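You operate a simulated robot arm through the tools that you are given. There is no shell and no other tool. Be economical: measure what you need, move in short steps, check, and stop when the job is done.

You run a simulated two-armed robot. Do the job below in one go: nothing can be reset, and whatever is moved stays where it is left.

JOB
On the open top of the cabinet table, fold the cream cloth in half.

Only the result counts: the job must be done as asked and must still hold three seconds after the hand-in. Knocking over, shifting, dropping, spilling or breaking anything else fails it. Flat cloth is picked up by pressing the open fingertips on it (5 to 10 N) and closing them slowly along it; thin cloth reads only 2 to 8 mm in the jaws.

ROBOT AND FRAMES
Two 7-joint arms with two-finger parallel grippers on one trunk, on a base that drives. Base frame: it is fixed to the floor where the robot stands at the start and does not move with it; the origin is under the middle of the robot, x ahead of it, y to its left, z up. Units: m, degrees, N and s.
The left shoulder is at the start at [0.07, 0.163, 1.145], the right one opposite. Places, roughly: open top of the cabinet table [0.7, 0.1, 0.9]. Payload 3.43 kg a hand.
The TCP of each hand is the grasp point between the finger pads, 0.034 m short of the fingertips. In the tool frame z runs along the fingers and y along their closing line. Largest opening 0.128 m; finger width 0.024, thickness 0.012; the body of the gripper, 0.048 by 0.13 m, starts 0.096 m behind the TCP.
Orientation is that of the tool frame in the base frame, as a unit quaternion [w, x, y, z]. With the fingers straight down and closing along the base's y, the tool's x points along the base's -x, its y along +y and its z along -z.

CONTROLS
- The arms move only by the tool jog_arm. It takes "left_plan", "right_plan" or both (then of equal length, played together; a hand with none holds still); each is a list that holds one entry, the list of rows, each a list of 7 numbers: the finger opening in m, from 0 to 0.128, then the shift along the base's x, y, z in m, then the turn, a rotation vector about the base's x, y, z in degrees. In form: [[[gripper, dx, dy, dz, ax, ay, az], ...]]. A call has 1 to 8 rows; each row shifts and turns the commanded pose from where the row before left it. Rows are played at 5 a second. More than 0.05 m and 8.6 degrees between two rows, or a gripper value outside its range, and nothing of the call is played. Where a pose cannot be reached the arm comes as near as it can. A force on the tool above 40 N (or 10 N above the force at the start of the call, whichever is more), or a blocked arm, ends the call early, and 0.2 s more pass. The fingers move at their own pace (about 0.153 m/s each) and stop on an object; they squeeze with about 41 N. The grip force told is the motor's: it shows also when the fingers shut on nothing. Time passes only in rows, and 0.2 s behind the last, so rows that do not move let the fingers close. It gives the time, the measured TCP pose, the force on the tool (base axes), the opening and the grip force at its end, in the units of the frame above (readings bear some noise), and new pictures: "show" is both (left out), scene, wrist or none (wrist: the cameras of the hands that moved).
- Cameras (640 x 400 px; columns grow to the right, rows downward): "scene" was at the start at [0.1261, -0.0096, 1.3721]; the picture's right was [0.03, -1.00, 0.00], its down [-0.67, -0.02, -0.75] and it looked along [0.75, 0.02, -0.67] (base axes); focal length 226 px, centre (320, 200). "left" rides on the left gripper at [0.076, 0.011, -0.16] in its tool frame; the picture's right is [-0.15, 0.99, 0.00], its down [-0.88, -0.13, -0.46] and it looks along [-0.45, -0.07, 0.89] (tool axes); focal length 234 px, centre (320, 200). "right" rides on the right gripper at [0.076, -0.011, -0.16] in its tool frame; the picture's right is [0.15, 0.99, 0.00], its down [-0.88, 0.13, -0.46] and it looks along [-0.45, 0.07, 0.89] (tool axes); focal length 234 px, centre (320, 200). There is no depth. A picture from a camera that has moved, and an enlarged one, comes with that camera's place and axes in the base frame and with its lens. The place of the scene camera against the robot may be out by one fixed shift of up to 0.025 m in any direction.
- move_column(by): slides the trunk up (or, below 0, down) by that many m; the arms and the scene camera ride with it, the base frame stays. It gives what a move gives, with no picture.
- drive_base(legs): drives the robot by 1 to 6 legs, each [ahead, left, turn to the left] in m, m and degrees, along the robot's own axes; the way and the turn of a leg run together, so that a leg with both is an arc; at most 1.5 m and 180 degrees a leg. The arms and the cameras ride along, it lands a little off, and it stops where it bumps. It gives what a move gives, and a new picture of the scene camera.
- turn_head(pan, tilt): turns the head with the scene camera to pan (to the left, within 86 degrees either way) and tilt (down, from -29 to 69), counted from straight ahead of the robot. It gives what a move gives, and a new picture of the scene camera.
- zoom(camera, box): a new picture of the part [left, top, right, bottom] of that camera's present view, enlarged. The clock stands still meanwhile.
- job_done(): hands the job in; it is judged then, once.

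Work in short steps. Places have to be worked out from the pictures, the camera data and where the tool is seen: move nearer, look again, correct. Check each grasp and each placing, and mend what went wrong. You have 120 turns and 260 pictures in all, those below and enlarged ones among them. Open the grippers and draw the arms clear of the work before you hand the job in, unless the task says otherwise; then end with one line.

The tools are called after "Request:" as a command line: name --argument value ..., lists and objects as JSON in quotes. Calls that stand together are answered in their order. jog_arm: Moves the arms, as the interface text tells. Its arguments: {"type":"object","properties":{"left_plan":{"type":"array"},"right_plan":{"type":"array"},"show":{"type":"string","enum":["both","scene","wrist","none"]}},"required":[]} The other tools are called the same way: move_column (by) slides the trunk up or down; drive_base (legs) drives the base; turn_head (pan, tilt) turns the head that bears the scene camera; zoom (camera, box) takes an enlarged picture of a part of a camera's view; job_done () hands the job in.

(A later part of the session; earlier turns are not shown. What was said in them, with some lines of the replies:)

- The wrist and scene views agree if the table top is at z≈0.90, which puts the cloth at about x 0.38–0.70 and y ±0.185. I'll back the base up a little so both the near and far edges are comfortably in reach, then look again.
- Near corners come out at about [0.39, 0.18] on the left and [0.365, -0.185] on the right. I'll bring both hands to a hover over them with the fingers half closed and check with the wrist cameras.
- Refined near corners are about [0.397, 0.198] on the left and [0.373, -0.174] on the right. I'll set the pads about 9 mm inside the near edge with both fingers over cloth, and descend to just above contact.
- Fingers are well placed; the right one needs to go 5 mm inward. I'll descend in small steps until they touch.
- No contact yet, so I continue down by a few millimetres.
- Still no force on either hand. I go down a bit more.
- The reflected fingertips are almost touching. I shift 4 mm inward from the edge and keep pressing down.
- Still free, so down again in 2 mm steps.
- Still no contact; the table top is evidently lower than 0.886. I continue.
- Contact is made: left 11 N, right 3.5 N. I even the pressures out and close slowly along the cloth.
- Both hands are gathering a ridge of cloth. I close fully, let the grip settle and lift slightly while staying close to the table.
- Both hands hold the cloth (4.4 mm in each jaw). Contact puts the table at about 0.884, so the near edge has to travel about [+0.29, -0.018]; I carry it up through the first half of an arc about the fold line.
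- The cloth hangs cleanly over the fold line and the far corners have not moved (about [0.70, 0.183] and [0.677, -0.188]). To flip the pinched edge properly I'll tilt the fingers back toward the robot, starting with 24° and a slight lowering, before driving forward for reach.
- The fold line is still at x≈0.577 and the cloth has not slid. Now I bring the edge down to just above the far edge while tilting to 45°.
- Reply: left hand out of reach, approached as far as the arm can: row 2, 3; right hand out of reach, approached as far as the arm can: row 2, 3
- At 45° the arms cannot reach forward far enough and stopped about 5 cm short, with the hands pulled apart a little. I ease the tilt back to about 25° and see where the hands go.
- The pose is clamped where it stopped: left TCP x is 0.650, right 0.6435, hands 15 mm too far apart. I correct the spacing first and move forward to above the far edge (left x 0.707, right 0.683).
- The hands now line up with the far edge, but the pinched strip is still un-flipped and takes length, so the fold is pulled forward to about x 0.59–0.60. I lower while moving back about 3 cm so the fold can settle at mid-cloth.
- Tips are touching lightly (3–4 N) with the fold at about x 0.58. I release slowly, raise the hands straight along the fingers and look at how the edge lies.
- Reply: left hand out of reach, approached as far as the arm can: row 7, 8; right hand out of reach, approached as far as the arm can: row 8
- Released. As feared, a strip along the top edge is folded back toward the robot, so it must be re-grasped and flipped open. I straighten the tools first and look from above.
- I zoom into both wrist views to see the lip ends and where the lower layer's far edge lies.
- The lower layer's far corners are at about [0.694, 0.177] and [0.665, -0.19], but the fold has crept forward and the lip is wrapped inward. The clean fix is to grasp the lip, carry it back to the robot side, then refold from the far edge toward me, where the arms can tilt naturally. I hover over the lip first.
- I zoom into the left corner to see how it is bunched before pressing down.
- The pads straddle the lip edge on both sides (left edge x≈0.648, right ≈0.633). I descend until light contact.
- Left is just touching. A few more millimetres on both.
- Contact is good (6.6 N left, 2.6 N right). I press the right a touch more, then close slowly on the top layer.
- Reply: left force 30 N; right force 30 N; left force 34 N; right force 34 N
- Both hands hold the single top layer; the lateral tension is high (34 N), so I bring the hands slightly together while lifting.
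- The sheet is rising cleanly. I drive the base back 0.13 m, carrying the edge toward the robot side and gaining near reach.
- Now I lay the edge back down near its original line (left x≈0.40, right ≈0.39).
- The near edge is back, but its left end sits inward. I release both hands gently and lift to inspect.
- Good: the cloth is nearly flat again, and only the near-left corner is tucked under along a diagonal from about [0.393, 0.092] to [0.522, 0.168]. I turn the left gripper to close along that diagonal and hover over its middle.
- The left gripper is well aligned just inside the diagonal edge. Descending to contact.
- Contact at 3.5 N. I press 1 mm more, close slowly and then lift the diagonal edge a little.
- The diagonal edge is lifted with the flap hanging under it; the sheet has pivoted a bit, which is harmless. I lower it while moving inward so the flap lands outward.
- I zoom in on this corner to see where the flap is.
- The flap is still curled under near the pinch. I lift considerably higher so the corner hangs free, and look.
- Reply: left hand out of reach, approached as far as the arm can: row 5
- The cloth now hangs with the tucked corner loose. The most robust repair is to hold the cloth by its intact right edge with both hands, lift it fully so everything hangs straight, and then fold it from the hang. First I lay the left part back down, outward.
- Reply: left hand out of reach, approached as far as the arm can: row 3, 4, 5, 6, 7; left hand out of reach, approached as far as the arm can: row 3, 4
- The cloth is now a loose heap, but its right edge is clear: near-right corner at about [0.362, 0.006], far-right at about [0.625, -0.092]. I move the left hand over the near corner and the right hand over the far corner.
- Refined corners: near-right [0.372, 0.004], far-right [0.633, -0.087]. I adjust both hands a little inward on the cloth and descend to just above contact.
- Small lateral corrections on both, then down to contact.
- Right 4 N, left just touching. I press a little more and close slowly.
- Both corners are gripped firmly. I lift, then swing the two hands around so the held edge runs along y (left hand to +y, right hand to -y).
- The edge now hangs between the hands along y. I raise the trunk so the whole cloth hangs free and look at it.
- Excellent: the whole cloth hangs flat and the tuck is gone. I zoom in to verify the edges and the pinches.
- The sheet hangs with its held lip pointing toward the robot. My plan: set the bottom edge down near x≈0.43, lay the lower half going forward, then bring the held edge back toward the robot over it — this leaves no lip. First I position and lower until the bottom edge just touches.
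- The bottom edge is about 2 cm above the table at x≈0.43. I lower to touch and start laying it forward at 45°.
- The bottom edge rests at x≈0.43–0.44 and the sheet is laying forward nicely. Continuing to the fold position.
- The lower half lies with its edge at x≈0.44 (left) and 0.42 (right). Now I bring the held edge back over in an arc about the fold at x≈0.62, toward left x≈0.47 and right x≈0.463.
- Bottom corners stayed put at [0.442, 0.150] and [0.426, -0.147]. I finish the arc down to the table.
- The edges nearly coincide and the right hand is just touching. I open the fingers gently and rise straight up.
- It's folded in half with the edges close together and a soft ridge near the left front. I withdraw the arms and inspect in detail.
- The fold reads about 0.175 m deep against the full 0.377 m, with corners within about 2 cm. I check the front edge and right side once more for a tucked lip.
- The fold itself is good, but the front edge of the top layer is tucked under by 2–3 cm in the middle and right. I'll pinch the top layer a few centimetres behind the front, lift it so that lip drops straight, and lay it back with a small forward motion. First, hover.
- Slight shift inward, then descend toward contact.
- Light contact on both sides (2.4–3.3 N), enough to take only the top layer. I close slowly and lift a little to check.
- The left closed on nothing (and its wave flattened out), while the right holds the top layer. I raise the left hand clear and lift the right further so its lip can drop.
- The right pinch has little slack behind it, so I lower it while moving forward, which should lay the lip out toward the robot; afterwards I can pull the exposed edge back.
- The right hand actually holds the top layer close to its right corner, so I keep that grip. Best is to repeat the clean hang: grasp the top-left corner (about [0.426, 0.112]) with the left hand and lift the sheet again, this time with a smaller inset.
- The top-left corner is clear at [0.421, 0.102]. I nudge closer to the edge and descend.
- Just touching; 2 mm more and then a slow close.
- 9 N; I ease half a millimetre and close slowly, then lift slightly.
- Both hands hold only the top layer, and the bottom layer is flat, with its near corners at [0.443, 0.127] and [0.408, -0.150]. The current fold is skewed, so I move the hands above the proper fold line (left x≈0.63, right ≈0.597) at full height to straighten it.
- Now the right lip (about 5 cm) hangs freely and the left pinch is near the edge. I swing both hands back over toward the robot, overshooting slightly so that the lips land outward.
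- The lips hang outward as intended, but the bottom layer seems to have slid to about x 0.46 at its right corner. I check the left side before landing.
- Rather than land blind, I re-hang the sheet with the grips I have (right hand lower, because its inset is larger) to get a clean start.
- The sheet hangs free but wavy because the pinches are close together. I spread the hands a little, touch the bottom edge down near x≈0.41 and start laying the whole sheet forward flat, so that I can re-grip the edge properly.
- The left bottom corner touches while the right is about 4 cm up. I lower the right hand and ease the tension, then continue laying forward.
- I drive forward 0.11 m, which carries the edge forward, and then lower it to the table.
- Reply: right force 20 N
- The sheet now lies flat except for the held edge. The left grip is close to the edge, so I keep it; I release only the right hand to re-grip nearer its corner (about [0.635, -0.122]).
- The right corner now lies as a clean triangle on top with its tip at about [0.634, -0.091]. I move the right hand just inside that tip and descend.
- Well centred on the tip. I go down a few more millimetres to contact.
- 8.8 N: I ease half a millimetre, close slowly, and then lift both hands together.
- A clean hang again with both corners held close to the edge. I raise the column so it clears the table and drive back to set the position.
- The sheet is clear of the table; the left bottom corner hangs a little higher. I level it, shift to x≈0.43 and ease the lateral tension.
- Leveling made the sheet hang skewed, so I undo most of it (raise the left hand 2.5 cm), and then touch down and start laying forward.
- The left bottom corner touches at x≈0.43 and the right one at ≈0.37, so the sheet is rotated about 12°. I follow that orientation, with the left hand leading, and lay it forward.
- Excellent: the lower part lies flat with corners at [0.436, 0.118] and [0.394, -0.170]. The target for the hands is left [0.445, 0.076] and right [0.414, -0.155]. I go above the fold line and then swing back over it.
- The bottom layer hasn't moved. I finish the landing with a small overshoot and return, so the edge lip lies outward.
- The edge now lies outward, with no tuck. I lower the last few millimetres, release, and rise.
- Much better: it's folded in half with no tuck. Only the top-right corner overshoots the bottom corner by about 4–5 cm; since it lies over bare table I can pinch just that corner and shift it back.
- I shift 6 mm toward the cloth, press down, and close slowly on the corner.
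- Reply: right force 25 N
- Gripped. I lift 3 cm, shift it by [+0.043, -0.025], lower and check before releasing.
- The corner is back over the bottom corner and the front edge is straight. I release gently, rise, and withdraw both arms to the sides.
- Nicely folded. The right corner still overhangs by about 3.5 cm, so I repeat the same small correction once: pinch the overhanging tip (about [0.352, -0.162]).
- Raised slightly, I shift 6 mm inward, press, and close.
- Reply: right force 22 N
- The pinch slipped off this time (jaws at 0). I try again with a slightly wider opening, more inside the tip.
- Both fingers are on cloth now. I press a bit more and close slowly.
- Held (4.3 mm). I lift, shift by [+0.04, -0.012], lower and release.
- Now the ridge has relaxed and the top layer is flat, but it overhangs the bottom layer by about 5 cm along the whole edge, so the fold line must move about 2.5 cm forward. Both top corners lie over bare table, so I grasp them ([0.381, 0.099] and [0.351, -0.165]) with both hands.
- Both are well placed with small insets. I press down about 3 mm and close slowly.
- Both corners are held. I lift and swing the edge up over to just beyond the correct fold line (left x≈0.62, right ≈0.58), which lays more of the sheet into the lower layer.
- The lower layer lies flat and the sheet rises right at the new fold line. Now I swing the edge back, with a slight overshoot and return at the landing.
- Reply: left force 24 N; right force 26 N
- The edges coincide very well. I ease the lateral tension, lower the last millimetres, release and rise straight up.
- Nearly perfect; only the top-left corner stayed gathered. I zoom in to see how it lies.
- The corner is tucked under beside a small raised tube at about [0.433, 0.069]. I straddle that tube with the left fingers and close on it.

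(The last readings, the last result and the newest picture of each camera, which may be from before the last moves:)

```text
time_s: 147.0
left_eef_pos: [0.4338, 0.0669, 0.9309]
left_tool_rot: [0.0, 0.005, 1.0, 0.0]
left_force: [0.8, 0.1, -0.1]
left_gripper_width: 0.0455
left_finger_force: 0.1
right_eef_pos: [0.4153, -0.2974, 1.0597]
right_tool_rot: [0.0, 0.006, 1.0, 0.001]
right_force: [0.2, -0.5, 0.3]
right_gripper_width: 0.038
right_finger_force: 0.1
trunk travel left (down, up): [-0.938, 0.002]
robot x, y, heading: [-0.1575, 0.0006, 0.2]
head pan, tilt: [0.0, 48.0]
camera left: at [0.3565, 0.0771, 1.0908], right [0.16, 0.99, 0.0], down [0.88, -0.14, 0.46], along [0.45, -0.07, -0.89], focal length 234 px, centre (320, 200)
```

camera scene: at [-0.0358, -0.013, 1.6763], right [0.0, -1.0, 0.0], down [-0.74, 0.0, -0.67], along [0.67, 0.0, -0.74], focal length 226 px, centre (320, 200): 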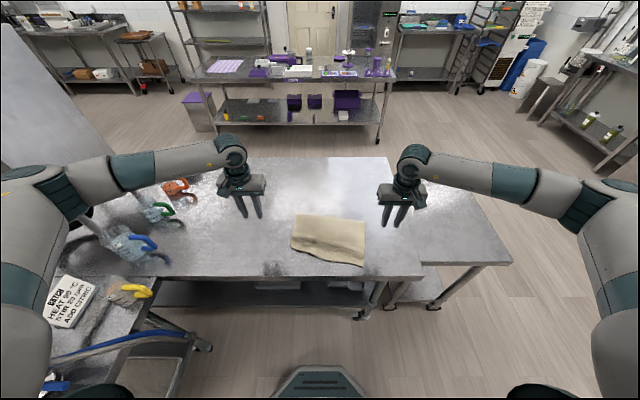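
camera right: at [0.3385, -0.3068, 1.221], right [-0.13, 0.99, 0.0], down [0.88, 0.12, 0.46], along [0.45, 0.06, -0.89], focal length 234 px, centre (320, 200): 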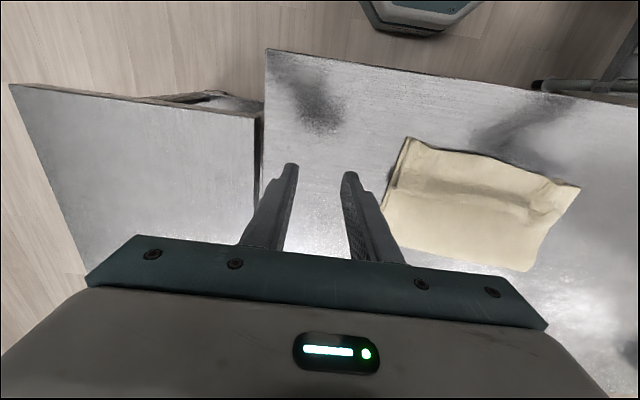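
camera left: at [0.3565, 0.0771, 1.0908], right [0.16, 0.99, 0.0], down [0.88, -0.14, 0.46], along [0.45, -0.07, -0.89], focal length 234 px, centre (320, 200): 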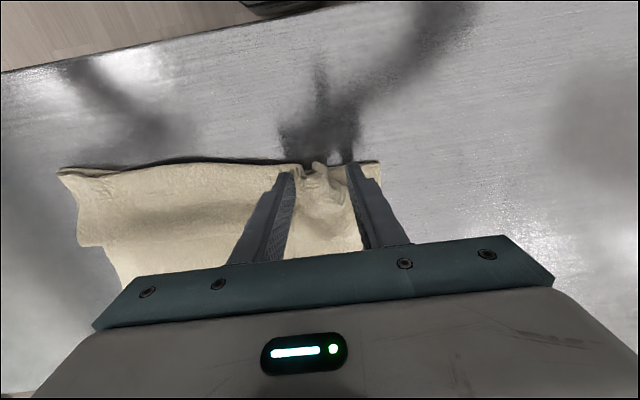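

The tube is between the fingers. I close, lift 4 cm and move outward to let the tucked corner drop free.

Request:
jog_arm --left_plan '[[[0.02, 0, 0, -0.003, 0, 0, 0], [0.0, 0, 0, 0, 0, 0, 0], [0.0, 0, 0, 0, 0, 0, 0], [0, 0, 0.0, 0.025, 0, 0, 0], [0, -0.004, 0.008, 0.025, 0, 0, 0], [0, -0.006, 0.014, 0.005, 0, 0, 0], [0, -0.004, 0.012, 0, 0, 0, 0], [0, 0, 0, 0, 0, 0, 0]]]' --show "wrist"

Request:
zoom --camera "scene" --box '[260, 195, 390, 265]'

```text
time_s: 148.8
left_eef_pos: [0.421, 0.1006, 0.9813]
left_tool_rot: [0.0, 0.004, 1.0, -0.001]
left_force: [0.4, 0.3, -0.2]
left_gripper_width: 0.0048
left_finger_force: 38.8
right_eef_pos: [0.4157, -0.2974, 1.0605]
right_tool_rot: [0.001, 0.006, 1.0, 0.0]
right_force: [-0.2, 0.1, -0.1]
right_gripper_width: 0.0379
right_finger_force: 0.1
trunk travel left (down, up): [-0.938, 0.002]
robot x, y, heading: [-0.1563, -0.0002, 0.2]
head pan, tilt: [0.0, 48.0]
camera left: at [0.3427, 0.1114, 1.1412], right [0.16, 0.99, 0.0], down [0.88, -0.14, 0.46], along [0.45, -0.07, -0.89], focal length 234 px, centre (320, 200)
```

left: 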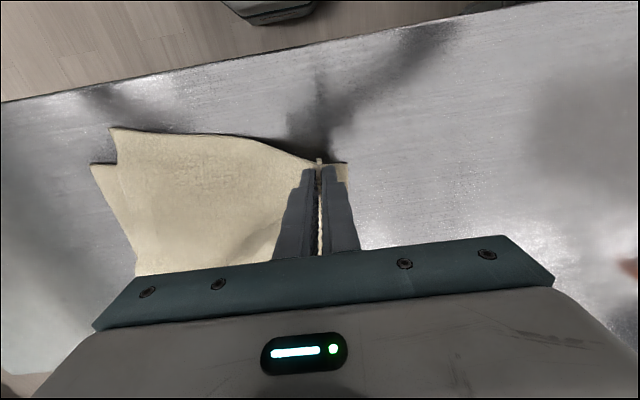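

```text
4.92 times, centred on (325, 230) of scene
camera zoom: at [-0.0337, -0.0129, 1.6762], right [0.0, -1.0, 0.0], down [-0.74, 0.0, -0.67], along [0.67, 0.0, -0.74], focal length 1113 px, centre (295, 52)
```

zoom: 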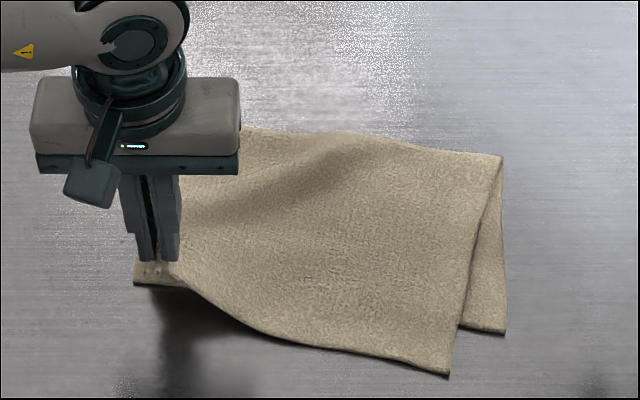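

The corner is free, but the pull swung the top layer so its right corner moved inward (tip about [0.346, -0.118]). I keep the left grip and take the right corner with the right hand, so both can be placed together.

Request:
jog_arm --right_plan '[[[0.045, -0.0062, 0.0299, -0.01, 0, 0, 0], [0.045, -0.0062, 0.0299, -0.02, 0, 0, 0], [0.045, -0.0062, 0.0299, -0.02, 0, 0, 0], [0.045, -0.0062, 0.0299, -0.02, 0, 0, 0], [0.045, -0.0062, 0.0299, -0.02, 0, 0, 0], [0.045, -0.0062, 0.0299, -0.02, 0, 0, 0], [0.045, -0.0062, 0.0299, -0.025, 0, 0, 0], [0.045, 0, 0, 0, 0, 0, 0]]]' --show "wrist"

```text
time_s: 150.6
left_eef_pos: [0.4201, 0.1001, 0.9815]
left_tool_rot: [0.0, 0.005, 1.0, -0.001]
left_force: [-0.3, 0.3, 0.4]
left_gripper_width: 0.0044
left_finger_force: 39.6
right_eef_pos: [0.376, -0.0935, 0.9244]
right_tool_rot: [0.0, 0.006, 1.0, 0.0]
right_force: [0.1, 0.2, -0.2]
right_gripper_width: 0.0452
right_finger_force: 0.0
trunk travel left (down, up): [-0.938, 0.002]
robot x, y, heading: [-0.1542, -0.0025, 0.2]
head pan, tilt: [0.0, 48.0]
camera right: at [0.2996, -0.1023, 1.0836], right [-0.13, 0.99, 0.0], down [0.88, 0.12, 0.46], along [0.45, 0.06, -0.89], focal length 234 px, centre (320, 200)
```

right: 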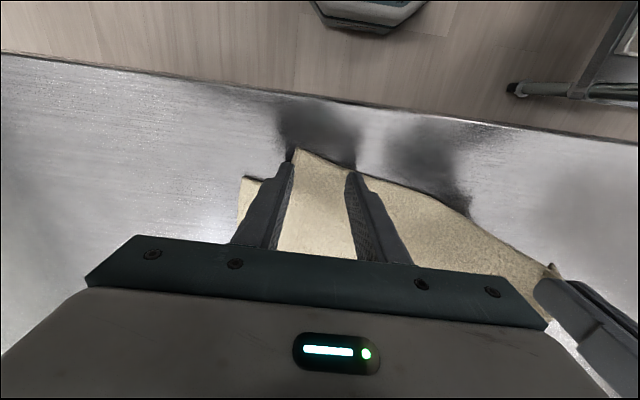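

Well placed; I shift 6 mm inward, press to contact, and close.

Request:
jog_arm --right_plan '[[[0.045, 0.002, 0.006, -0.004, 0, 0, 0], [0.045, 0, 0, -0.003, 0, 0, 0], [0.045, 0, 0, -0.0015, 0, 0, 0], [0.036, 0, 0, 0, 0, 0, 0], [0.027, 0, 0, 0, 0, 0, 0], [0.018, 0, 0, 0, 0, 0, 0], [0.0, 0, 0, 0, 0, 0, 0], [0.0, 0, 0, 0, 0, 0, 0]]]' --show "none"

```text
time_s: 152.4
left_eef_pos: [0.4185, 0.1003, 0.9822]
left_tool_rot: [0.001, 0.005, 1.0, -0.002]
left_force: [-1.5, -6.4, -2.2]
left_gripper_width: 0.0047
left_finger_force: 38.9
right_eef_pos: [0.3753, -0.0826, 0.9166]
right_tool_rot: [0.001, 0.006, 1.0, 0.001]
right_force: [4.3, 8.9, 25.8]
right_gripper_width: 0.0027
right_finger_force: 37.2
trunk travel left (down, up): [-0.938, 0.002]
robot x, y, heading: [-0.1566, 0.0024, -0.1]
head pan, tilt: [0.0, 48.0]
```

Both corners are held. In one motion I lift them, swing slightly forward, then lay them onto the bottom corners with the overshoot-and-return landing and without lateral tension.

Request:
jog_arm --left_plan '[[[0, 0, -0.006, 0, 0, 0, 0], [0, 0.025, -0.01, 0.02, 0, 0, 0], [0, 0.035, -0.01, 0.015, 0, 0, 0], [0, 0.02, -0.008, 0.005, 0, 0, 0], [0, -0.03, -0.003, -0.03, 0, 0, 0], [0, -0.035, 0, -0.04, 0, 0, 0], [0, 0.006, 0, -0.012, 0, 0, 0], [0, 0.006, 0, -0.01, 0, 0, 0]]]' --right_plan '[[[0, 0, -0.005, 0.03, 0, 0, 0], [0, 0.02, -0.01, 0.04, 0, 0, 0], [0, 0.035, -0.012, 0.02, 0, 0, 0], [0, 0.03, -0.01, 0.01, 0, 0, 0], [0, -0.03, -0.006, -0.03, 0, 0, 0], [0, -0.032, -0.006, -0.038, 0, 0, 0], [0, 0.006, 0, -0.012, 0, 0, 0], [0, 0.006, 0, -0.01, 0, 0, 0]]]' --show "wrist"

```text
refused: row 6 steps farther than a row can; nothing moved
```

Row 6 was slightly too large; I trim it and resend.

Request:
jog_arm --left_plan '[[[0, 0, -0.006, 0, 0, 0, 0], [0, 0.025, -0.01, 0.02, 0, 0, 0], [0, 0.03, -0.01, 0.01, 0, 0, 0], [0, 0.015, -0.008, 0.0, 0, 0, 0], [0, -0.025, -0.003, -0.03, 0, 0, 0], [0, -0.03, 0, -0.034, 0, 0, 0], [0, 0.006, 0, -0.01, 0, 0, 0], [0, 0.006, 0, -0.008, 0, 0, 0]]]' --right_plan '[[[0, 0, -0.005, 0.03, 0, 0, 0], [0, 0.018, -0.01, 0.036, 0, 0, 0], [0, 0.03, -0.012, 0.02, 0, 0, 0], [0, 0.025, -0.01, 0.004, 0, 0, 0], [0, -0.025, -0.006, -0.03, 0, 0, 0], [0, -0.026, -0.006, -0.034, 0, 0, 0], [0, 0.006, 0, -0.01, 0, 0, 0], [0, 0.006, 0, -0.008, 0, 0, 0]]]' --show "wrist"

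```text
time_s: 154.2
left_eef_pos: [0.4471, 0.0626, 0.93]
left_tool_rot: [-0.001, 0.004, 1.0, -0.001]
left_force: [-1.5, -6.3, 0.4]
left_gripper_width: 0.0047
left_finger_force: 38.8
right_eef_pos: [0.4076, -0.1348, 0.9242]
right_tool_rot: [0.0, 0.006, 1.0, -0.001]
right_force: [0.9, 6.6, 1.0]
right_gripper_width: 0.0026
right_finger_force: 37.5
trunk travel left (down, up): [-0.938, 0.002]
robot x, y, heading: [-0.1539, -0.0006, -0.3]
head pan, tilt: [0.0, 48.0]
camera right: at [0.3316, -0.1449, 1.0837], right [-0.13, 0.99, 0.0], down [0.88, 0.12, 0.46], along [0.45, 0.06, -0.89], focal length 234 px, centre (320, 200)
camera left: at [0.369, 0.073, 1.0886], right [0.16, 0.99, 0.0], down [0.88, -0.14, 0.46], along [0.45, -0.07, -0.89], focal length 234 px, centre (320, 200)
```

right: 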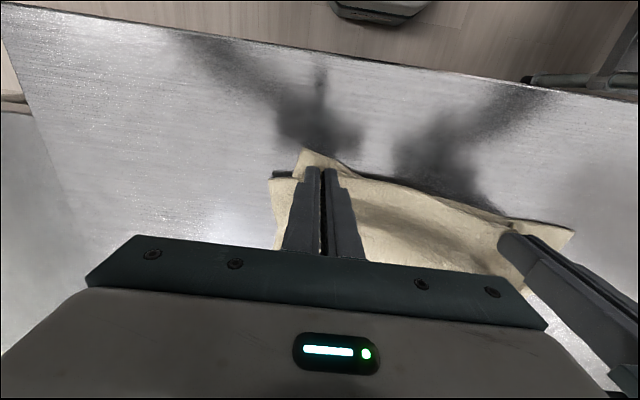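
left: 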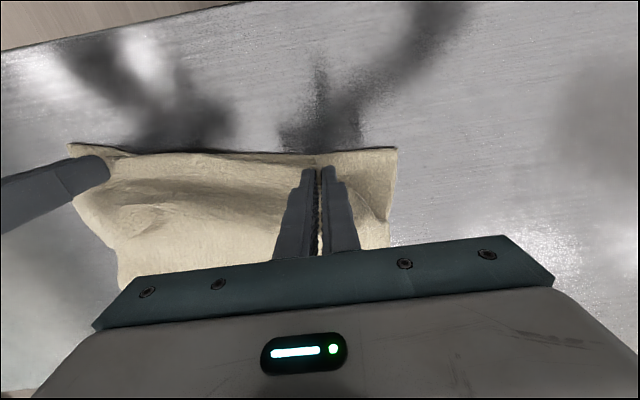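

Very close. I nudge the right hand by [+0.012, -0.010], then release slowly and rise straight up.

Request:
jog_arm --left_plan '[[[0, 0, 0.002, 0, 0, 0, 0], [0, 0, 0, -0.003, 0, 0, 0], [0.008, 0, 0, 0, 0, 0, 0], [0.016, 0, 0, 0, 0, 0, 0], [0.024, 0, 0, 0, 0, 0, 0], [0.026, 0, 0, 0.02, 0, 0, 0], [0.026, 0, 0, 0.04, 0, 0, 0], [0.026, 0, 0.01, 0.045, 0, 0, 0]]]' --right_plan '[[[0, 0.008, -0.006, 0.004, 0, 0, 0], [0, 0.004, -0.004, -0.002, 0, 0, 0], [0.008, 0, 0, 0, 0, 0, 0], [0.016, 0, 0, 0, 0, 0, 0], [0.024, 0, 0, 0, 0, 0, 0], [0.026, 0, 0, 0.02, 0, 0, 0], [0.026, 0, 0, 0.04, 0, 0, 0], [0.026, 0, -0.01, 0.045, 0, 0, 0]]]' --show "none"

Request:
jog_arm --left_plan '[[[0.04, 0, 0.04, 0.02, 0, 0, 0], [0.04, 0, 0.045, 0.0, 0, 0, 0], [0.04, 0, 0.045, 0, 0, 0, 0]]]' --right_plan '[[[0.04, 0, -0.04, 0.02, 0, 0, 0], [0.04, 0, -0.045, 0.0, 0, 0, 0], [0.04, 0, -0.045, 0, 0, 0, 0]]]' --show "none"

Request:
zoom --camera "scene" --box '[260, 195, 390, 265]'

```text
time_s: 156.0
left_eef_pos: [0.4459, 0.0752, 1.0313]
left_tool_rot: [-0.001, 0.004, 1.0, -0.001]
left_force: [-0.1, 0.1, -0.7]
left_gripper_width: 0.026
left_finger_force: 0.0
right_eef_pos: [0.4175, -0.159, 1.0312]
right_tool_rot: [0.001, 0.007, 1.0, -0.001]
right_force: [-0.6, -0.7, 0.3]
right_gripper_width: 0.0261
right_finger_force: 0.2
trunk travel left (down, up): [-0.938, 0.002]
robot x, y, heading: [-0.1525, -0.0003, -0.2]
head pan, tilt: [0.0, 48.0]
```

```text
time_s: 156.8
left_eef_pos: [0.4446, 0.208, 1.0489]
left_tool_rot: [0.0, 0.005, 1.0, -0.001]
left_force: [0.0, 0.3, 0.3]
left_gripper_width: 0.0402
left_finger_force: 0.1
right_eef_pos: [0.4221, -0.2896, 1.05]
right_tool_rot: [0.0, 0.006, 1.0, 0.0]
right_force: [-0.7, 0.0, 0.4]
right_gripper_width: 0.0402
right_finger_force: 0.1
trunk travel left (down, up): [-0.938, 0.002]
robot x, y, heading: [-0.1569, 0.0002, -0.0]
head pan, tilt: [0.0, 48.0]
```

```text
4.92 times, centred on (325, 230) of scene
camera zoom: at [-0.0347, -0.0122, 1.6763], right [0.0, -1.0, 0.0], down [-0.74, 0.0, -0.67], along [0.67, 0.0, -0.74], focal length 1113 px, centre (295, 52)
```

zoom: 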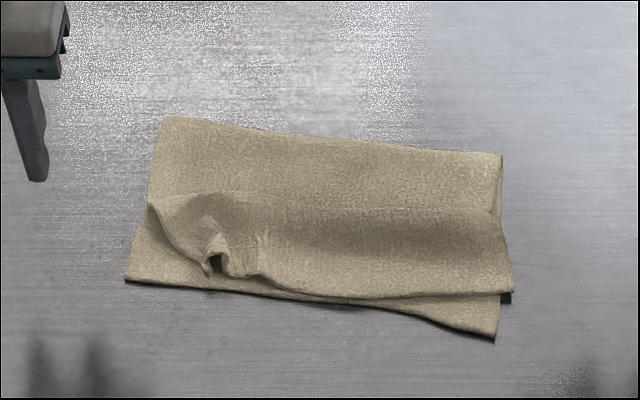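

The right side is aligned, but the top-left corner is still tucked under. A lift with the pinch further from that corner lets it hang free, as before, so I hover both hands over the top edge again (left at y≈0.015, right near its corner).

Request:
jog_arm --left_plan '[[[0.045, -0.0024, -0.0322, -0.0198, 0, 0, 0], [0.045, -0.0024, -0.0322, -0.0198, 0, 0, 0], [0.045, -0.0024, -0.0322, -0.0198, 0, 0, 0], [0.045, -0.0024, -0.0322, -0.0198, 0, 0, 0], [0.045, -0.0024, -0.0322, -0.0198, 0, 0, 0], [0.045, -0.0024, -0.0322, -0.0198, 0, 0, 0], [0.045, 0, 0, 0, 0, 0, 0]]]' --right_plan '[[[0.045, 0.0013, 0.0253, -0.02, 0, 0, 0], [0.045, 0.0013, 0.0253, -0.02, 0, 0, 0], [0.045, 0.0013, 0.0253, -0.02, 0, 0, 0], [0.045, 0.0013, 0.0253, -0.02, 0, 0, 0], [0.045, 0.0013, 0.0253, -0.02, 0, 0, 0], [0.045, 0.0013, 0.0253, -0.02, 0, 0, 0], [0.045, 0, 0, 0, 0, 0, 0]]]' --show "wrist"

```text
time_s: 158.4
left_eef_pos: [0.4316, 0.0073, 0.931]
left_tool_rot: [0.0, 0.005, 1.0, -0.001]
left_force: [0.3, -0.1, -0.2]
left_gripper_width: 0.0448
left_finger_force: 0.0
right_eef_pos: [0.4298, -0.1353, 0.9337]
right_tool_rot: [0.0, 0.007, 1.0, 0.0]
right_force: [0.5, -1.0, -0.4]
right_gripper_width: 0.045
right_finger_force: 0.0
trunk travel left (down, up): [-0.938, 0.002]
robot x, y, heading: [-0.1524, 0.0006, -0.1]
head pan, tilt: [0.0, 48.0]
camera right: at [0.3527, -0.1445, 1.0932], right [-0.13, 0.99, 0.0], down [0.88, 0.12, 0.46], along [0.45, 0.06, -0.89], focal length 234 px, centre (320, 200)
camera left: at [0.3541, 0.019, 1.0907], right [0.15, 0.99, 0.0], down [0.88, -0.14, 0.46], along [0.45, -0.07, -0.89], focal length 234 px, centre (320, 200)
```

right: 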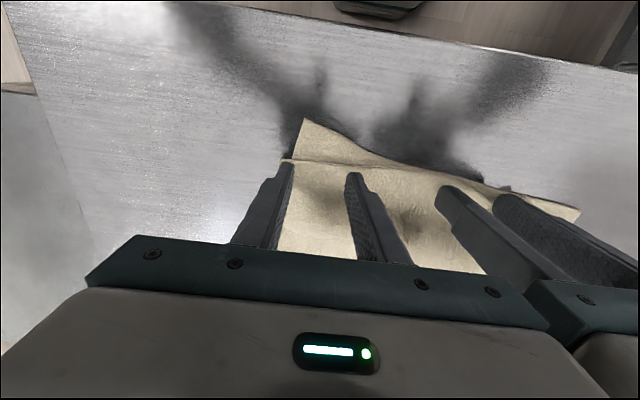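
left: 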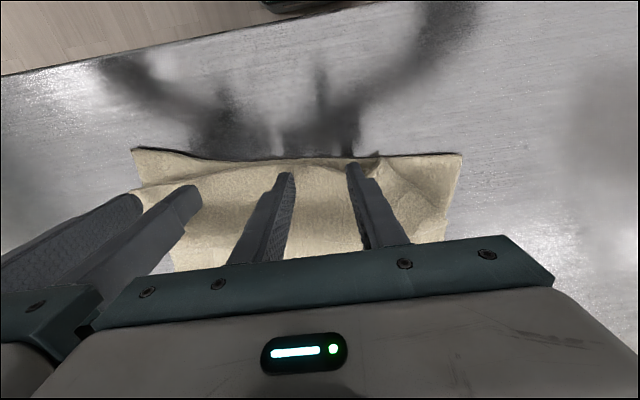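

Good placement on both. I press to contact and close slowly.

Request:
jog_arm --left_plan '[[[0.045, 0, 0, -0.004, 0, 0, 0], [0.045, 0, 0, -0.003, 0, 0, 0], [0.045, 0, 0, -0.002, 0, 0, 0], [0.035, 0, 0, 0, 0, 0, 0], [0.025, 0, 0, 0, 0, 0, 0], [0.015, 0, 0, 0, 0, 0, 0], [0.0, 0, 0, 0, 0, 0, 0], [0.0, 0, 0, 0, 0, 0, 0]]]' --right_plan '[[[0.045, 0.002, 0.002, -0.005, 0, 0, 0], [0.045, 0, 0, -0.004, 0, 0, 0], [0.045, 0, 0, -0.002, 0, 0, 0], [0.035, 0, 0, 0, 0, 0, 0], [0.025, 0, 0, 0, 0, 0, 0], [0.015, 0, 0, 0, 0, 0, 0], [0.0, 0, 0, 0, 0, 0, 0], [0.0, 0, 0, 0, 0, 0, 0]]]' --show "none"

```text
time_s: 160.2
left_eef_pos: [0.4326, 0.0105, 0.9231]
left_tool_rot: [0.0, 0.005, 1.0, -0.001]
left_force: [0.6, 0.5, 2.2]
left_gripper_width: 0.0
left_finger_force: 33.0
right_eef_pos: [0.4295, -0.1319, 0.9212]
right_tool_rot: [0.0, 0.008, 1.0, -0.001]
right_force: [0.5, -0.3, 5.6]
right_gripper_width: 0.0045
right_finger_force: 38.4
trunk travel left (down, up): [-0.938, 0.002]
robot x, y, heading: [-0.1565, -0.0021, 0.1]
head pan, tilt: [0.0, 48.0]
```

The right holds; the left slipped with too little pressure. I retry the left with 3 mm more press.

Request:
jog_arm --left_plan '[[[0.045, 0.002, 0, 0.008, 0, 0, 0], [0.045, 0, 0, 0, 0, 0, 0], [0.045, 0, 0, -0.008, 0, 0, 0], [0.045, 0, 0, -0.003, 0, 0, 0], [0.032, 0, 0, 0, 0, 0, 0], [0.02, 0, 0, 0, 0, 0, 0], [0.008, 0, 0, 0, 0, 0, 0], [0.0, 0, 0, 0, 0, 0, 0]]]' --show "none"

```text
time_s: 162.0
left_eef_pos: [0.4353, 0.0114, 0.9206]
left_tool_rot: [0.0, 0.005, 1.0, -0.002]
left_force: [-0.5, 0.5, 6.1]
left_gripper_width: 0.0
left_finger_force: 33.2
right_eef_pos: [0.4287, -0.1316, 0.9217]
right_tool_rot: [0.0, 0.006, 1.0, -0.001]
right_force: [1.0, -0.7, 5.4]
right_gripper_width: 0.0044
right_finger_force: 38.6
trunk travel left (down, up): [-0.938, 0.002]
robot x, y, heading: [-0.1535, -0.0001, -0.0]
head pan, tilt: [0.0, 48.0]
```

Missed again. The raised tube gripped reliably before, so I move the left hand there (about [0.434, 0.060]) and close on it.

Request:
jog_arm --left_plan '[[[0.0, 0, 0, 0.03, 0, 0, 0], [0.048, 0, 0.025, 0, 0, 0, 0], [0.048, 0, 0.025, 0, 0, 0, 0], [0.048, 0, 0, -0.015, 0, 0, 0], [0.048, 0, 0, -0.011, 0, 0, 0], [0.025, 0, 0, 0, 0, 0, 0], [0.0, 0, 0, 0, 0, 0, 0], [0.0, 0, 0, 0, 0, 0, 0]]]' --show "wrist"

```text
time_s: 163.8
left_eef_pos: [0.4341, 0.0608, 0.9232]
left_tool_rot: [0.0, 0.004, 1.0, -0.001]
left_force: [0.2, 0.8, 2.7]
left_gripper_width: 0.0044
left_finger_force: 39.2
right_eef_pos: [0.4307, -0.1305, 0.9215]
right_tool_rot: [0.0, 0.006, 1.0, 0.0]
right_force: [0.2, 0.3, 5.0]
right_gripper_width: 0.0042
right_finger_force: 38.4
trunk travel left (down, up): [-0.938, 0.002]
robot x, y, heading: [-0.1542, 0.0007, -0.1]
head pan, tilt: [0.0, 48.0]
camera left: at [0.3564, 0.0714, 1.0844], right [0.15, 0.99, 0.0], down [0.88, -0.14, 0.46], along [0.45, -0.07, -0.89], focal length 234 px, centre (320, 200)
```

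left: 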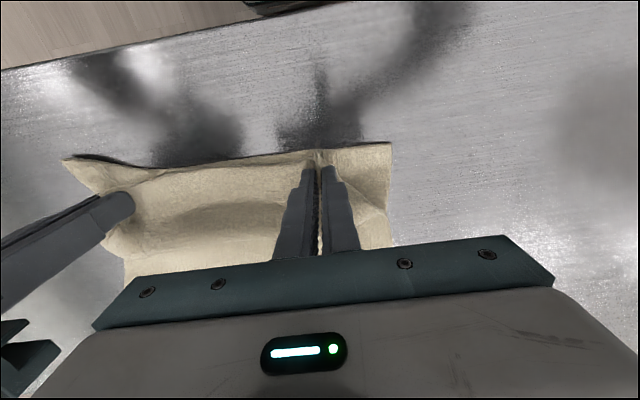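

Gripped. I swing both hands up to full height over the fold so the left corner can hang free, and look.

Request:
jog_arm --left_plan '[[[0, 0, 0, 0.03, 0, 0, 0], [0, 0.018, -0.001, 0.036, 0, 0, 0], [0, 0.03, -0.002, 0.03, 0, 0, 0], [0, 0.034, -0.002, 0.026, 0, 0, 0], [0, 0.034, -0.002, 0.022, 0, 0, 0], [0, 0.032, -0.002, 0.016, 0, 0, 0], [0, 0.028, 0, 0.01, 0, 0, 0], [0, 0, 0, 0, 0, 0, 0]]]' --right_plan '[[[0, 0, 0, 0.03, 0, 0, 0], [0, 0.017, -0.003, 0.036, 0, 0, 0], [0, 0.028, -0.003, 0.03, 0, 0, 0], [0, 0.031, -0.003, 0.026, 0, 0, 0], [0, 0.031, -0.003, 0.022, 0, 0, 0], [0, 0.028, -0.003, 0.016, 0, 0, 0], [0, 0.02, -0.002, 0.01, 0, 0, 0], [0, 0, 0, 0, 0, 0, 0]]]' --show "wrist"

Request:
zoom --camera "scene" --box '[250, 170, 390, 260]'

```text
time_s: 165.6
left_eef_pos: [0.6091, 0.052, 1.0957]
left_tool_rot: [0.0, 0.006, 1.0, -0.002]
left_force: [-0.4, -2.1, -1.0]
left_gripper_width: 0.0047
left_finger_force: 38.4
right_eef_pos: [0.5869, -0.1466, 1.0917]
right_tool_rot: [0.0, 0.006, 1.0, 0.0]
right_force: [0.0, 2.6, 0.4]
right_gripper_width: 0.0044
right_finger_force: 38.9
trunk travel left (down, up): [-0.938, 0.002]
robot x, y, heading: [-0.1569, 0.0005, -0.1]
head pan, tilt: [0.0, 48.0]
camera right: at [0.5103, -0.1552, 1.2519], right [-0.13, 0.99, 0.0], down [0.88, 0.12, 0.46], along [0.45, 0.06, -0.89], focal length 234 px, centre (320, 200)
camera left: at [0.5318, 0.0634, 1.2553], right [0.16, 0.99, 0.0], down [0.88, -0.14, 0.46], along [0.45, -0.07, -0.89], focal length 234 px, centre (320, 200)
```

right: 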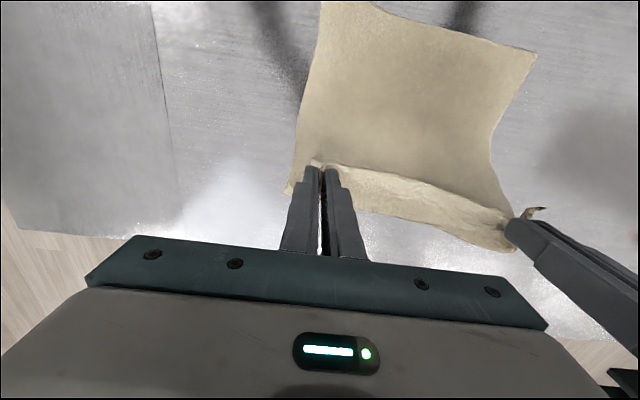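
left: 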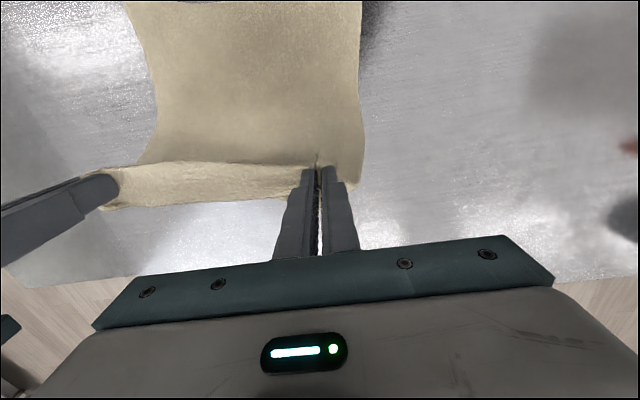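

```text
4.44 times, centred on (320, 215) of scene
camera zoom: at [-0.0344, -0.0117, 1.6762], right [0.0, -1.0, 0.0], down [-0.74, 0.0, -0.67], along [0.67, 0.0, -0.74], focal length 1004 px, centre (320, 133)
```

zoom: 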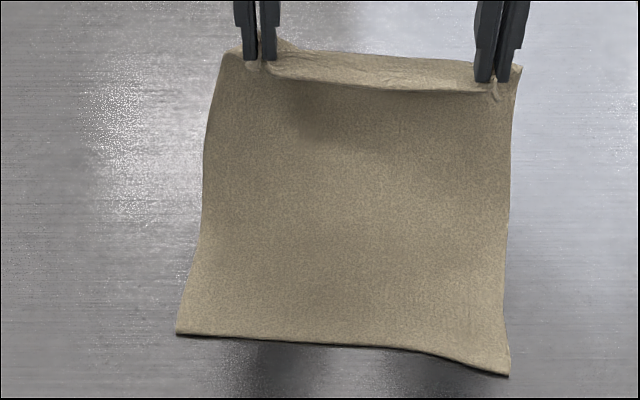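

The sheet hangs cleanly with no tuck visible. I swing back, this time slightly wide and finishing inward and forward, so the free corners land outward (targets: left [0.449, 0.084], right [0.413, -0.139]).

Request:
jog_arm --left_plan '[[[0, -0.03, 0.006, -0.008, 0, 0, 0], [0, -0.034, 0.007, -0.016, 0, 0, 0], [0, -0.034, 0.007, -0.025, 0, 0, 0], [0, -0.031, 0.007, -0.031, 0, 0, 0], [0, -0.027, 0.007, -0.034, 0, 0, 0], [0, -0.019, 0.006, -0.032, 0, 0, 0], [0, 0.008, -0.004, -0.012, 0, 0, 0], [0, 0.007, -0.004, -0.008, 0, 0, 0]]]' --right_plan '[[[0, -0.032, 0, -0.008, 0, 0, 0], [0, -0.036, 0, -0.015, 0, 0, 0], [0, -0.037, 0, -0.024, 0, 0, 0], [0, -0.034, 0, -0.03, 0, 0, 0], [0, -0.029, 0, -0.034, 0, 0, 0], [0, -0.021, 0, -0.031, 0, 0, 0], [0, 0.008, 0.004, -0.012, 0, 0, 0], [0, 0.007, 0.003, -0.008, 0, 0, 0]]]' --show "wrist"

Request:
zoom --camera "scene" --box '[260, 195, 390, 265]'

```text
time_s: 167.4
left_eef_pos: [0.4495, 0.084, 0.9287]
left_tool_rot: [0.0, 0.006, 1.0, -0.001]
left_force: [-5.8, -26.6, -0.2]
left_gripper_width: 0.0044
left_finger_force: 38.5
right_eef_pos: [0.4123, -0.1386, 0.926]
right_tool_rot: [0.0, 0.007, 1.0, 0.002]
right_force: [6.0, 27.6, 0.7]
right_gripper_width: 0.0046
right_finger_force: 38.8
trunk travel left (down, up): [-0.938, 0.002]
robot x, y, heading: [-0.1541, -0.0018, -0.2]
head pan, tilt: [0.0, 48.0]
camera right: at [0.3356, -0.1488, 1.086], right [-0.13, 0.99, 0.0], down [0.88, 0.12, 0.46], along [0.45, 0.06, -0.89], focal length 234 px, centre (320, 200)
camera left: at [0.3723, 0.0953, 1.0884], right [0.16, 0.99, 0.0], down [0.88, -0.14, 0.46], along [0.45, -0.07, -0.89], focal length 234 px, centre (320, 200)
```

right: 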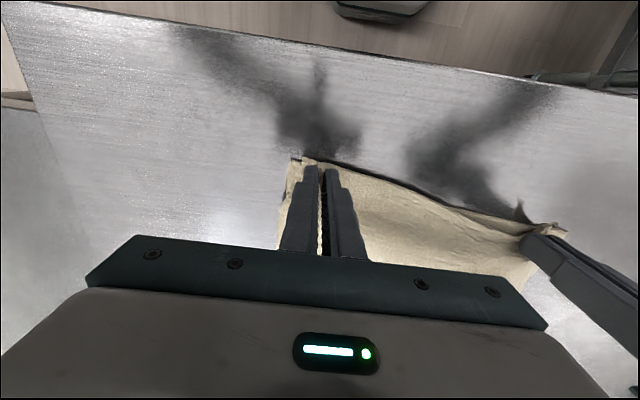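
left: 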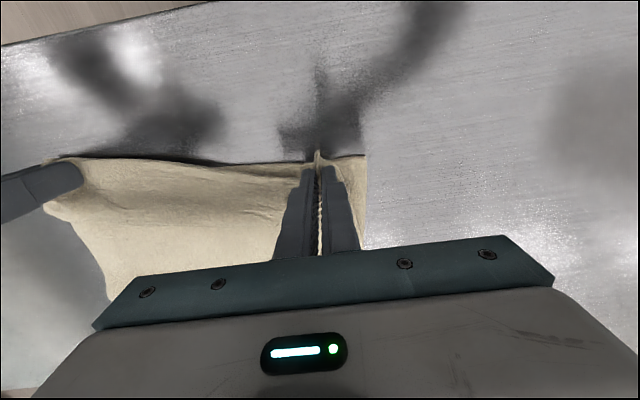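

```text
4.92 times, centred on (325, 230) of scene
camera zoom: at [-0.0332, -0.0123, 1.6762], right [0.0, -1.0, 0.0], down [-0.74, 0.0, -0.67], along [0.67, 0.0, -0.74], focal length 1113 px, centre (295, 52)
```

zoom: 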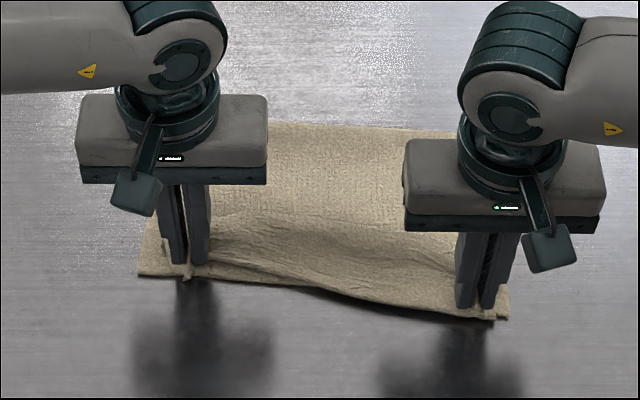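

Alignment is excellent now. I release without pressing further, rise straight up and withdraw.

Request:
jog_arm --left_plan '[[[0.0, 0, -0.003, 0, 0, 0, 0], [0.015, 0, 0, 0, 0, 0, 0], [0.03, 0, 0, 0, 0, 0, 0], [0.03, 0, 0, 0.01, 0, 0, 0], [0.03, 0, 0, 0.03, 0, 0, 0], [0.03, 0, 0, 0.045, 0, 0, 0], [0.03, 0, 0.03, 0.03, 0, 0, 0], [0.03, 0, 0.045, 0.015, 0, 0, 0]]]' --right_plan '[[[0.0, 0, 0.003, 0, 0, 0, 0], [0.015, 0, 0, 0, 0, 0, 0], [0.03, 0, 0, 0, 0, 0, 0], [0.03, 0, 0, 0.01, 0, 0, 0], [0.03, 0, 0, 0.03, 0, 0, 0], [0.03, 0, 0, 0.045, 0, 0, 0], [0.03, 0, -0.03, 0.03, 0, 0, 0], [0.03, 0, -0.045, 0.015, 0, 0, 0]]]' --show "wrist"

Request:
zoom --camera "scene" --box '[260, 195, 390, 265]'

```text
time_s: 169.2
left_eef_pos: [0.4473, 0.1563, 1.0608]
left_tool_rot: [0.0, 0.004, 1.0, 0.0]
left_force: [-0.1, 0.2, 1.0]
left_gripper_width: 0.0304
left_finger_force: 0.0
right_eef_pos: [0.4109, -0.2086, 1.0582]
right_tool_rot: [0.0, 0.007, 1.0, 0.0]
right_force: [0.0, 0.0, 0.4]
right_gripper_width: 0.0298
right_finger_force: 0.1
trunk travel left (down, up): [-0.938, 0.002]
robot x, y, heading: [-0.1591, 0.0025, 0.1]
head pan, tilt: [0.0, 48.0]
camera right: at [0.3351, -0.2179, 1.2181], right [-0.13, 0.99, 0.0], down [0.88, 0.12, 0.46], along [0.45, 0.06, -0.89], focal length 234 px, centre (320, 200)
camera left: at [0.3704, 0.1673, 1.221], right [0.16, 0.99, 0.0], down [0.88, -0.14, 0.46], along [0.45, -0.07, -0.89], focal length 234 px, centre (320, 200)
```

right: 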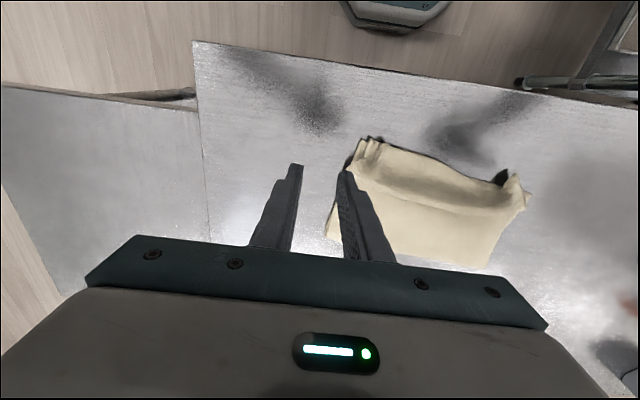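
left: 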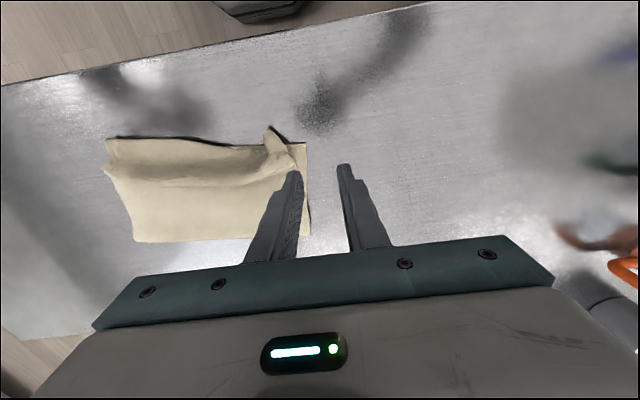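

```text
4.92 times, centred on (325, 230) of scene
camera zoom: at [-0.036, -0.012, 1.6763], right [0.0, -1.0, 0.0], down [-0.74, 0.0, -0.67], along [0.67, 0.0, -0.74], focal length 1113 px, centre (295, 52)
```

zoom: 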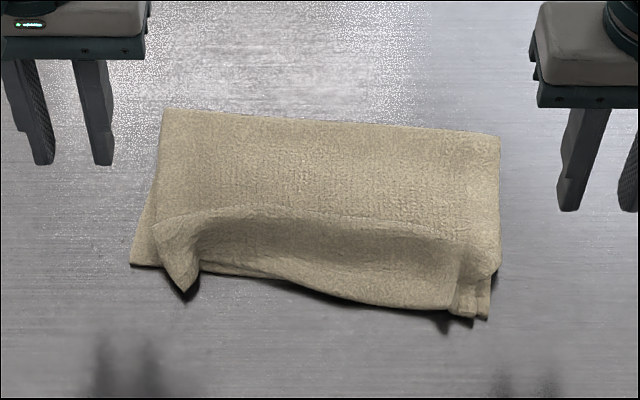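

No tuck anymore; only the top-left tip sits about 4–5 cm inward because of the leftover gather. I straddle that standing tip (about [0.427, 0.085]) and close on it for one small outward correction.

Request:
jog_arm --left_plan '[[[0.045, -0.0048, -0.018, -0.0333, 0, 0, 0], [0.045, -0.0048, -0.018, -0.0333, 0, 0, 0], [0.045, -0.0048, -0.018, -0.0333, 0, 0, 0], [0.045, -0.0048, -0.018, -0.0305, 0, 0, 0], [0.045, 0, 0, 0, 0, 0, 0], [0.02, 0, 0, 0, 0, 0, 0], [0.0, 0, 0, 0, 0, 0, 0], [0.0, 0, 0, 0, 0, 0, 0]]]' --show "wrist"

```text
time_s: 171.0
left_eef_pos: [0.4274, 0.0818, 0.9292]
left_tool_rot: [0.001, 0.005, 1.0, 0.0]
left_force: [-1.0, 1.3, 0.0]
left_gripper_width: 0.003
left_finger_force: 38.0
right_eef_pos: [0.4127, -0.2076, 1.0569]
right_tool_rot: [0.0, 0.006, 1.0, 0.001]
right_force: [0.6, 1.4, -0.2]
right_gripper_width: 0.03
right_finger_force: 0.1
trunk travel left (down, up): [-0.938, 0.002]
robot x, y, heading: [-0.1545, -0.0015, 0.0]
head pan, tilt: [0.0, 48.0]
camera left: at [0.3509, 0.093, 1.0893], right [0.16, 0.99, 0.0], down [0.88, -0.14, 0.46], along [0.45, -0.07, -0.89], focal length 234 px, centre (320, 200)
```

left: 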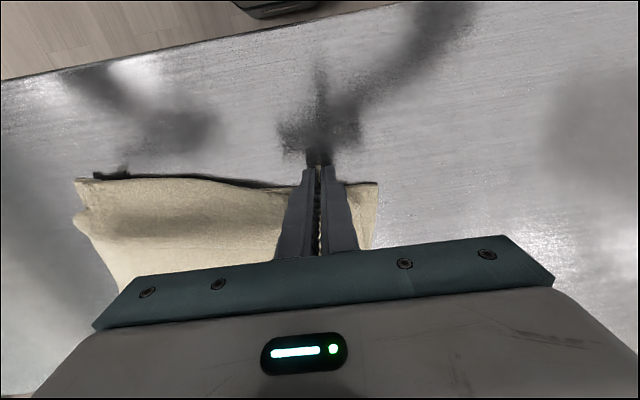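

It holds the tip itself. I shift it by [+0.014, +0.034] with a minimal lift, lower, release, and rise.

Request:
jog_arm --left_plan '[[[0, 0.003, 0.008, 0.01, 0, 0, 0], [0, 0.005, 0.013, 0, 0, 0, 0], [0, 0.006, 0.013, -0.004, 0, 0, 0], [0, 0, 0, -0.006, 0, 0, 0], [0.012, 0, 0, 0, 0, 0, 0], [0.03, 0, 0, 0, 0, 0, 0], [0.03, 0, 0, 0.02, 0, 0, 0], [0.03, 0, 0, 0.045, 0, 0, 0]]]' --show "none"

Request:
jog_arm --left_plan '[[[0.03, 0, 0.02, 0.04, 0, 0, 0], [0.03, 0, 0.045, 0.01, 0, 0, 0], [0.03, 0, 0.045, 0, 0, 0, 0]]]' --right_plan '[[[0.03, 0, -0.02, 0.02, 0, 0, 0], [0.03, 0, -0.045, 0.01, 0, 0, 0], [0.03, 0, -0.02, 0, 0, 0, 0]]]' --show "wrist"

Request:
zoom --camera "scene" --box '[260, 195, 390, 265]'

```text
time_s: 172.8
left_eef_pos: [0.4421, 0.1195, 0.9923]
left_tool_rot: [0.0, 0.005, 1.0, -0.001]
left_force: [0.0, 0.4, -0.5]
left_gripper_width: 0.0301
left_finger_force: 0.0
right_eef_pos: [0.4123, -0.2088, 1.0574]
right_tool_rot: [0.001, 0.006, 1.0, 0.0]
right_force: [-0.1, 0.4, -0.2]
right_gripper_width: 0.0302
right_finger_force: 0.0
trunk travel left (down, up): [-0.938, 0.002]
robot x, y, heading: [-0.1551, 0.0004, -0.3]
head pan, tilt: [0.0, 48.0]
```

```text
time_s: 173.6
left_eef_pos: [0.4424, 0.232, 1.0443]
left_tool_rot: [0.0, 0.005, 1.0, -0.002]
left_force: [0.5, -0.8, 0.1]
left_gripper_width: 0.03
left_finger_force: 0.1
right_eef_pos: [0.4097, -0.2923, 1.0892]
right_tool_rot: [0.0, 0.006, 1.0, -0.001]
right_force: [-0.1, 0.5, -0.5]
right_gripper_width: 0.0301
right_finger_force: 0.0
trunk travel left (down, up): [-0.938, 0.002]
robot x, y, heading: [-0.1551, -0.0021, -0.1]
head pan, tilt: [0.0, 48.0]
camera right: at [0.3342, -0.3024, 1.2481], right [-0.13, 0.99, 0.0], down [0.88, 0.12, 0.46], along [0.45, 0.06, -0.89], focal length 234 px, centre (320, 200)
camera left: at [0.3646, 0.243, 1.2025], right [0.16, 0.99, 0.0], down [0.88, -0.14, 0.46], along [0.45, -0.07, -0.89], focal length 234 px, centre (320, 200)
```

right: 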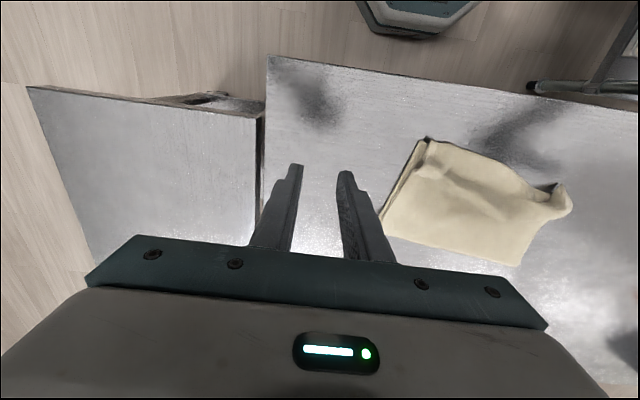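
left: 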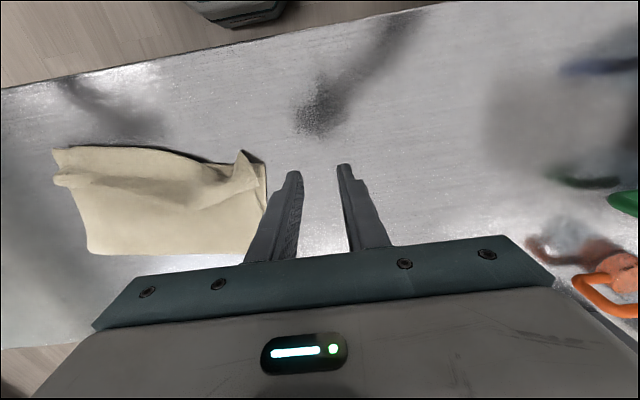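

```text
4.92 times, centred on (325, 230) of scene
camera zoom: at [-0.0342, -0.0101, 1.6762], right [0.0, -1.0, 0.0], down [-0.74, 0.0, -0.67], along [0.67, 0.0, -0.74], focal length 1113 px, centre (295, 52)
```

zoom: 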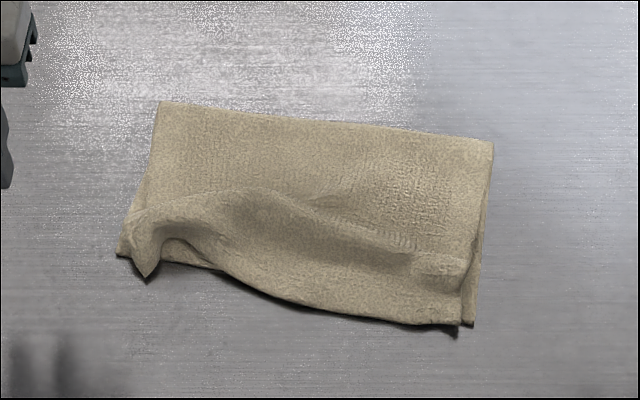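

All four corners now pair up within about 2–3 cm. The cloth is folded in half on the table, the grippers are open and both arms are clear, so I hand it in.

Request:
job_done

```text
The job is handed in.
```

The cream cloth is folded in half on the cabinet table. The last pictures put its corners within about 3 cm of each other, with some soft wrinkles along the front edge. Both grippers are open, both arms are clear, and I saw nothing else moved.
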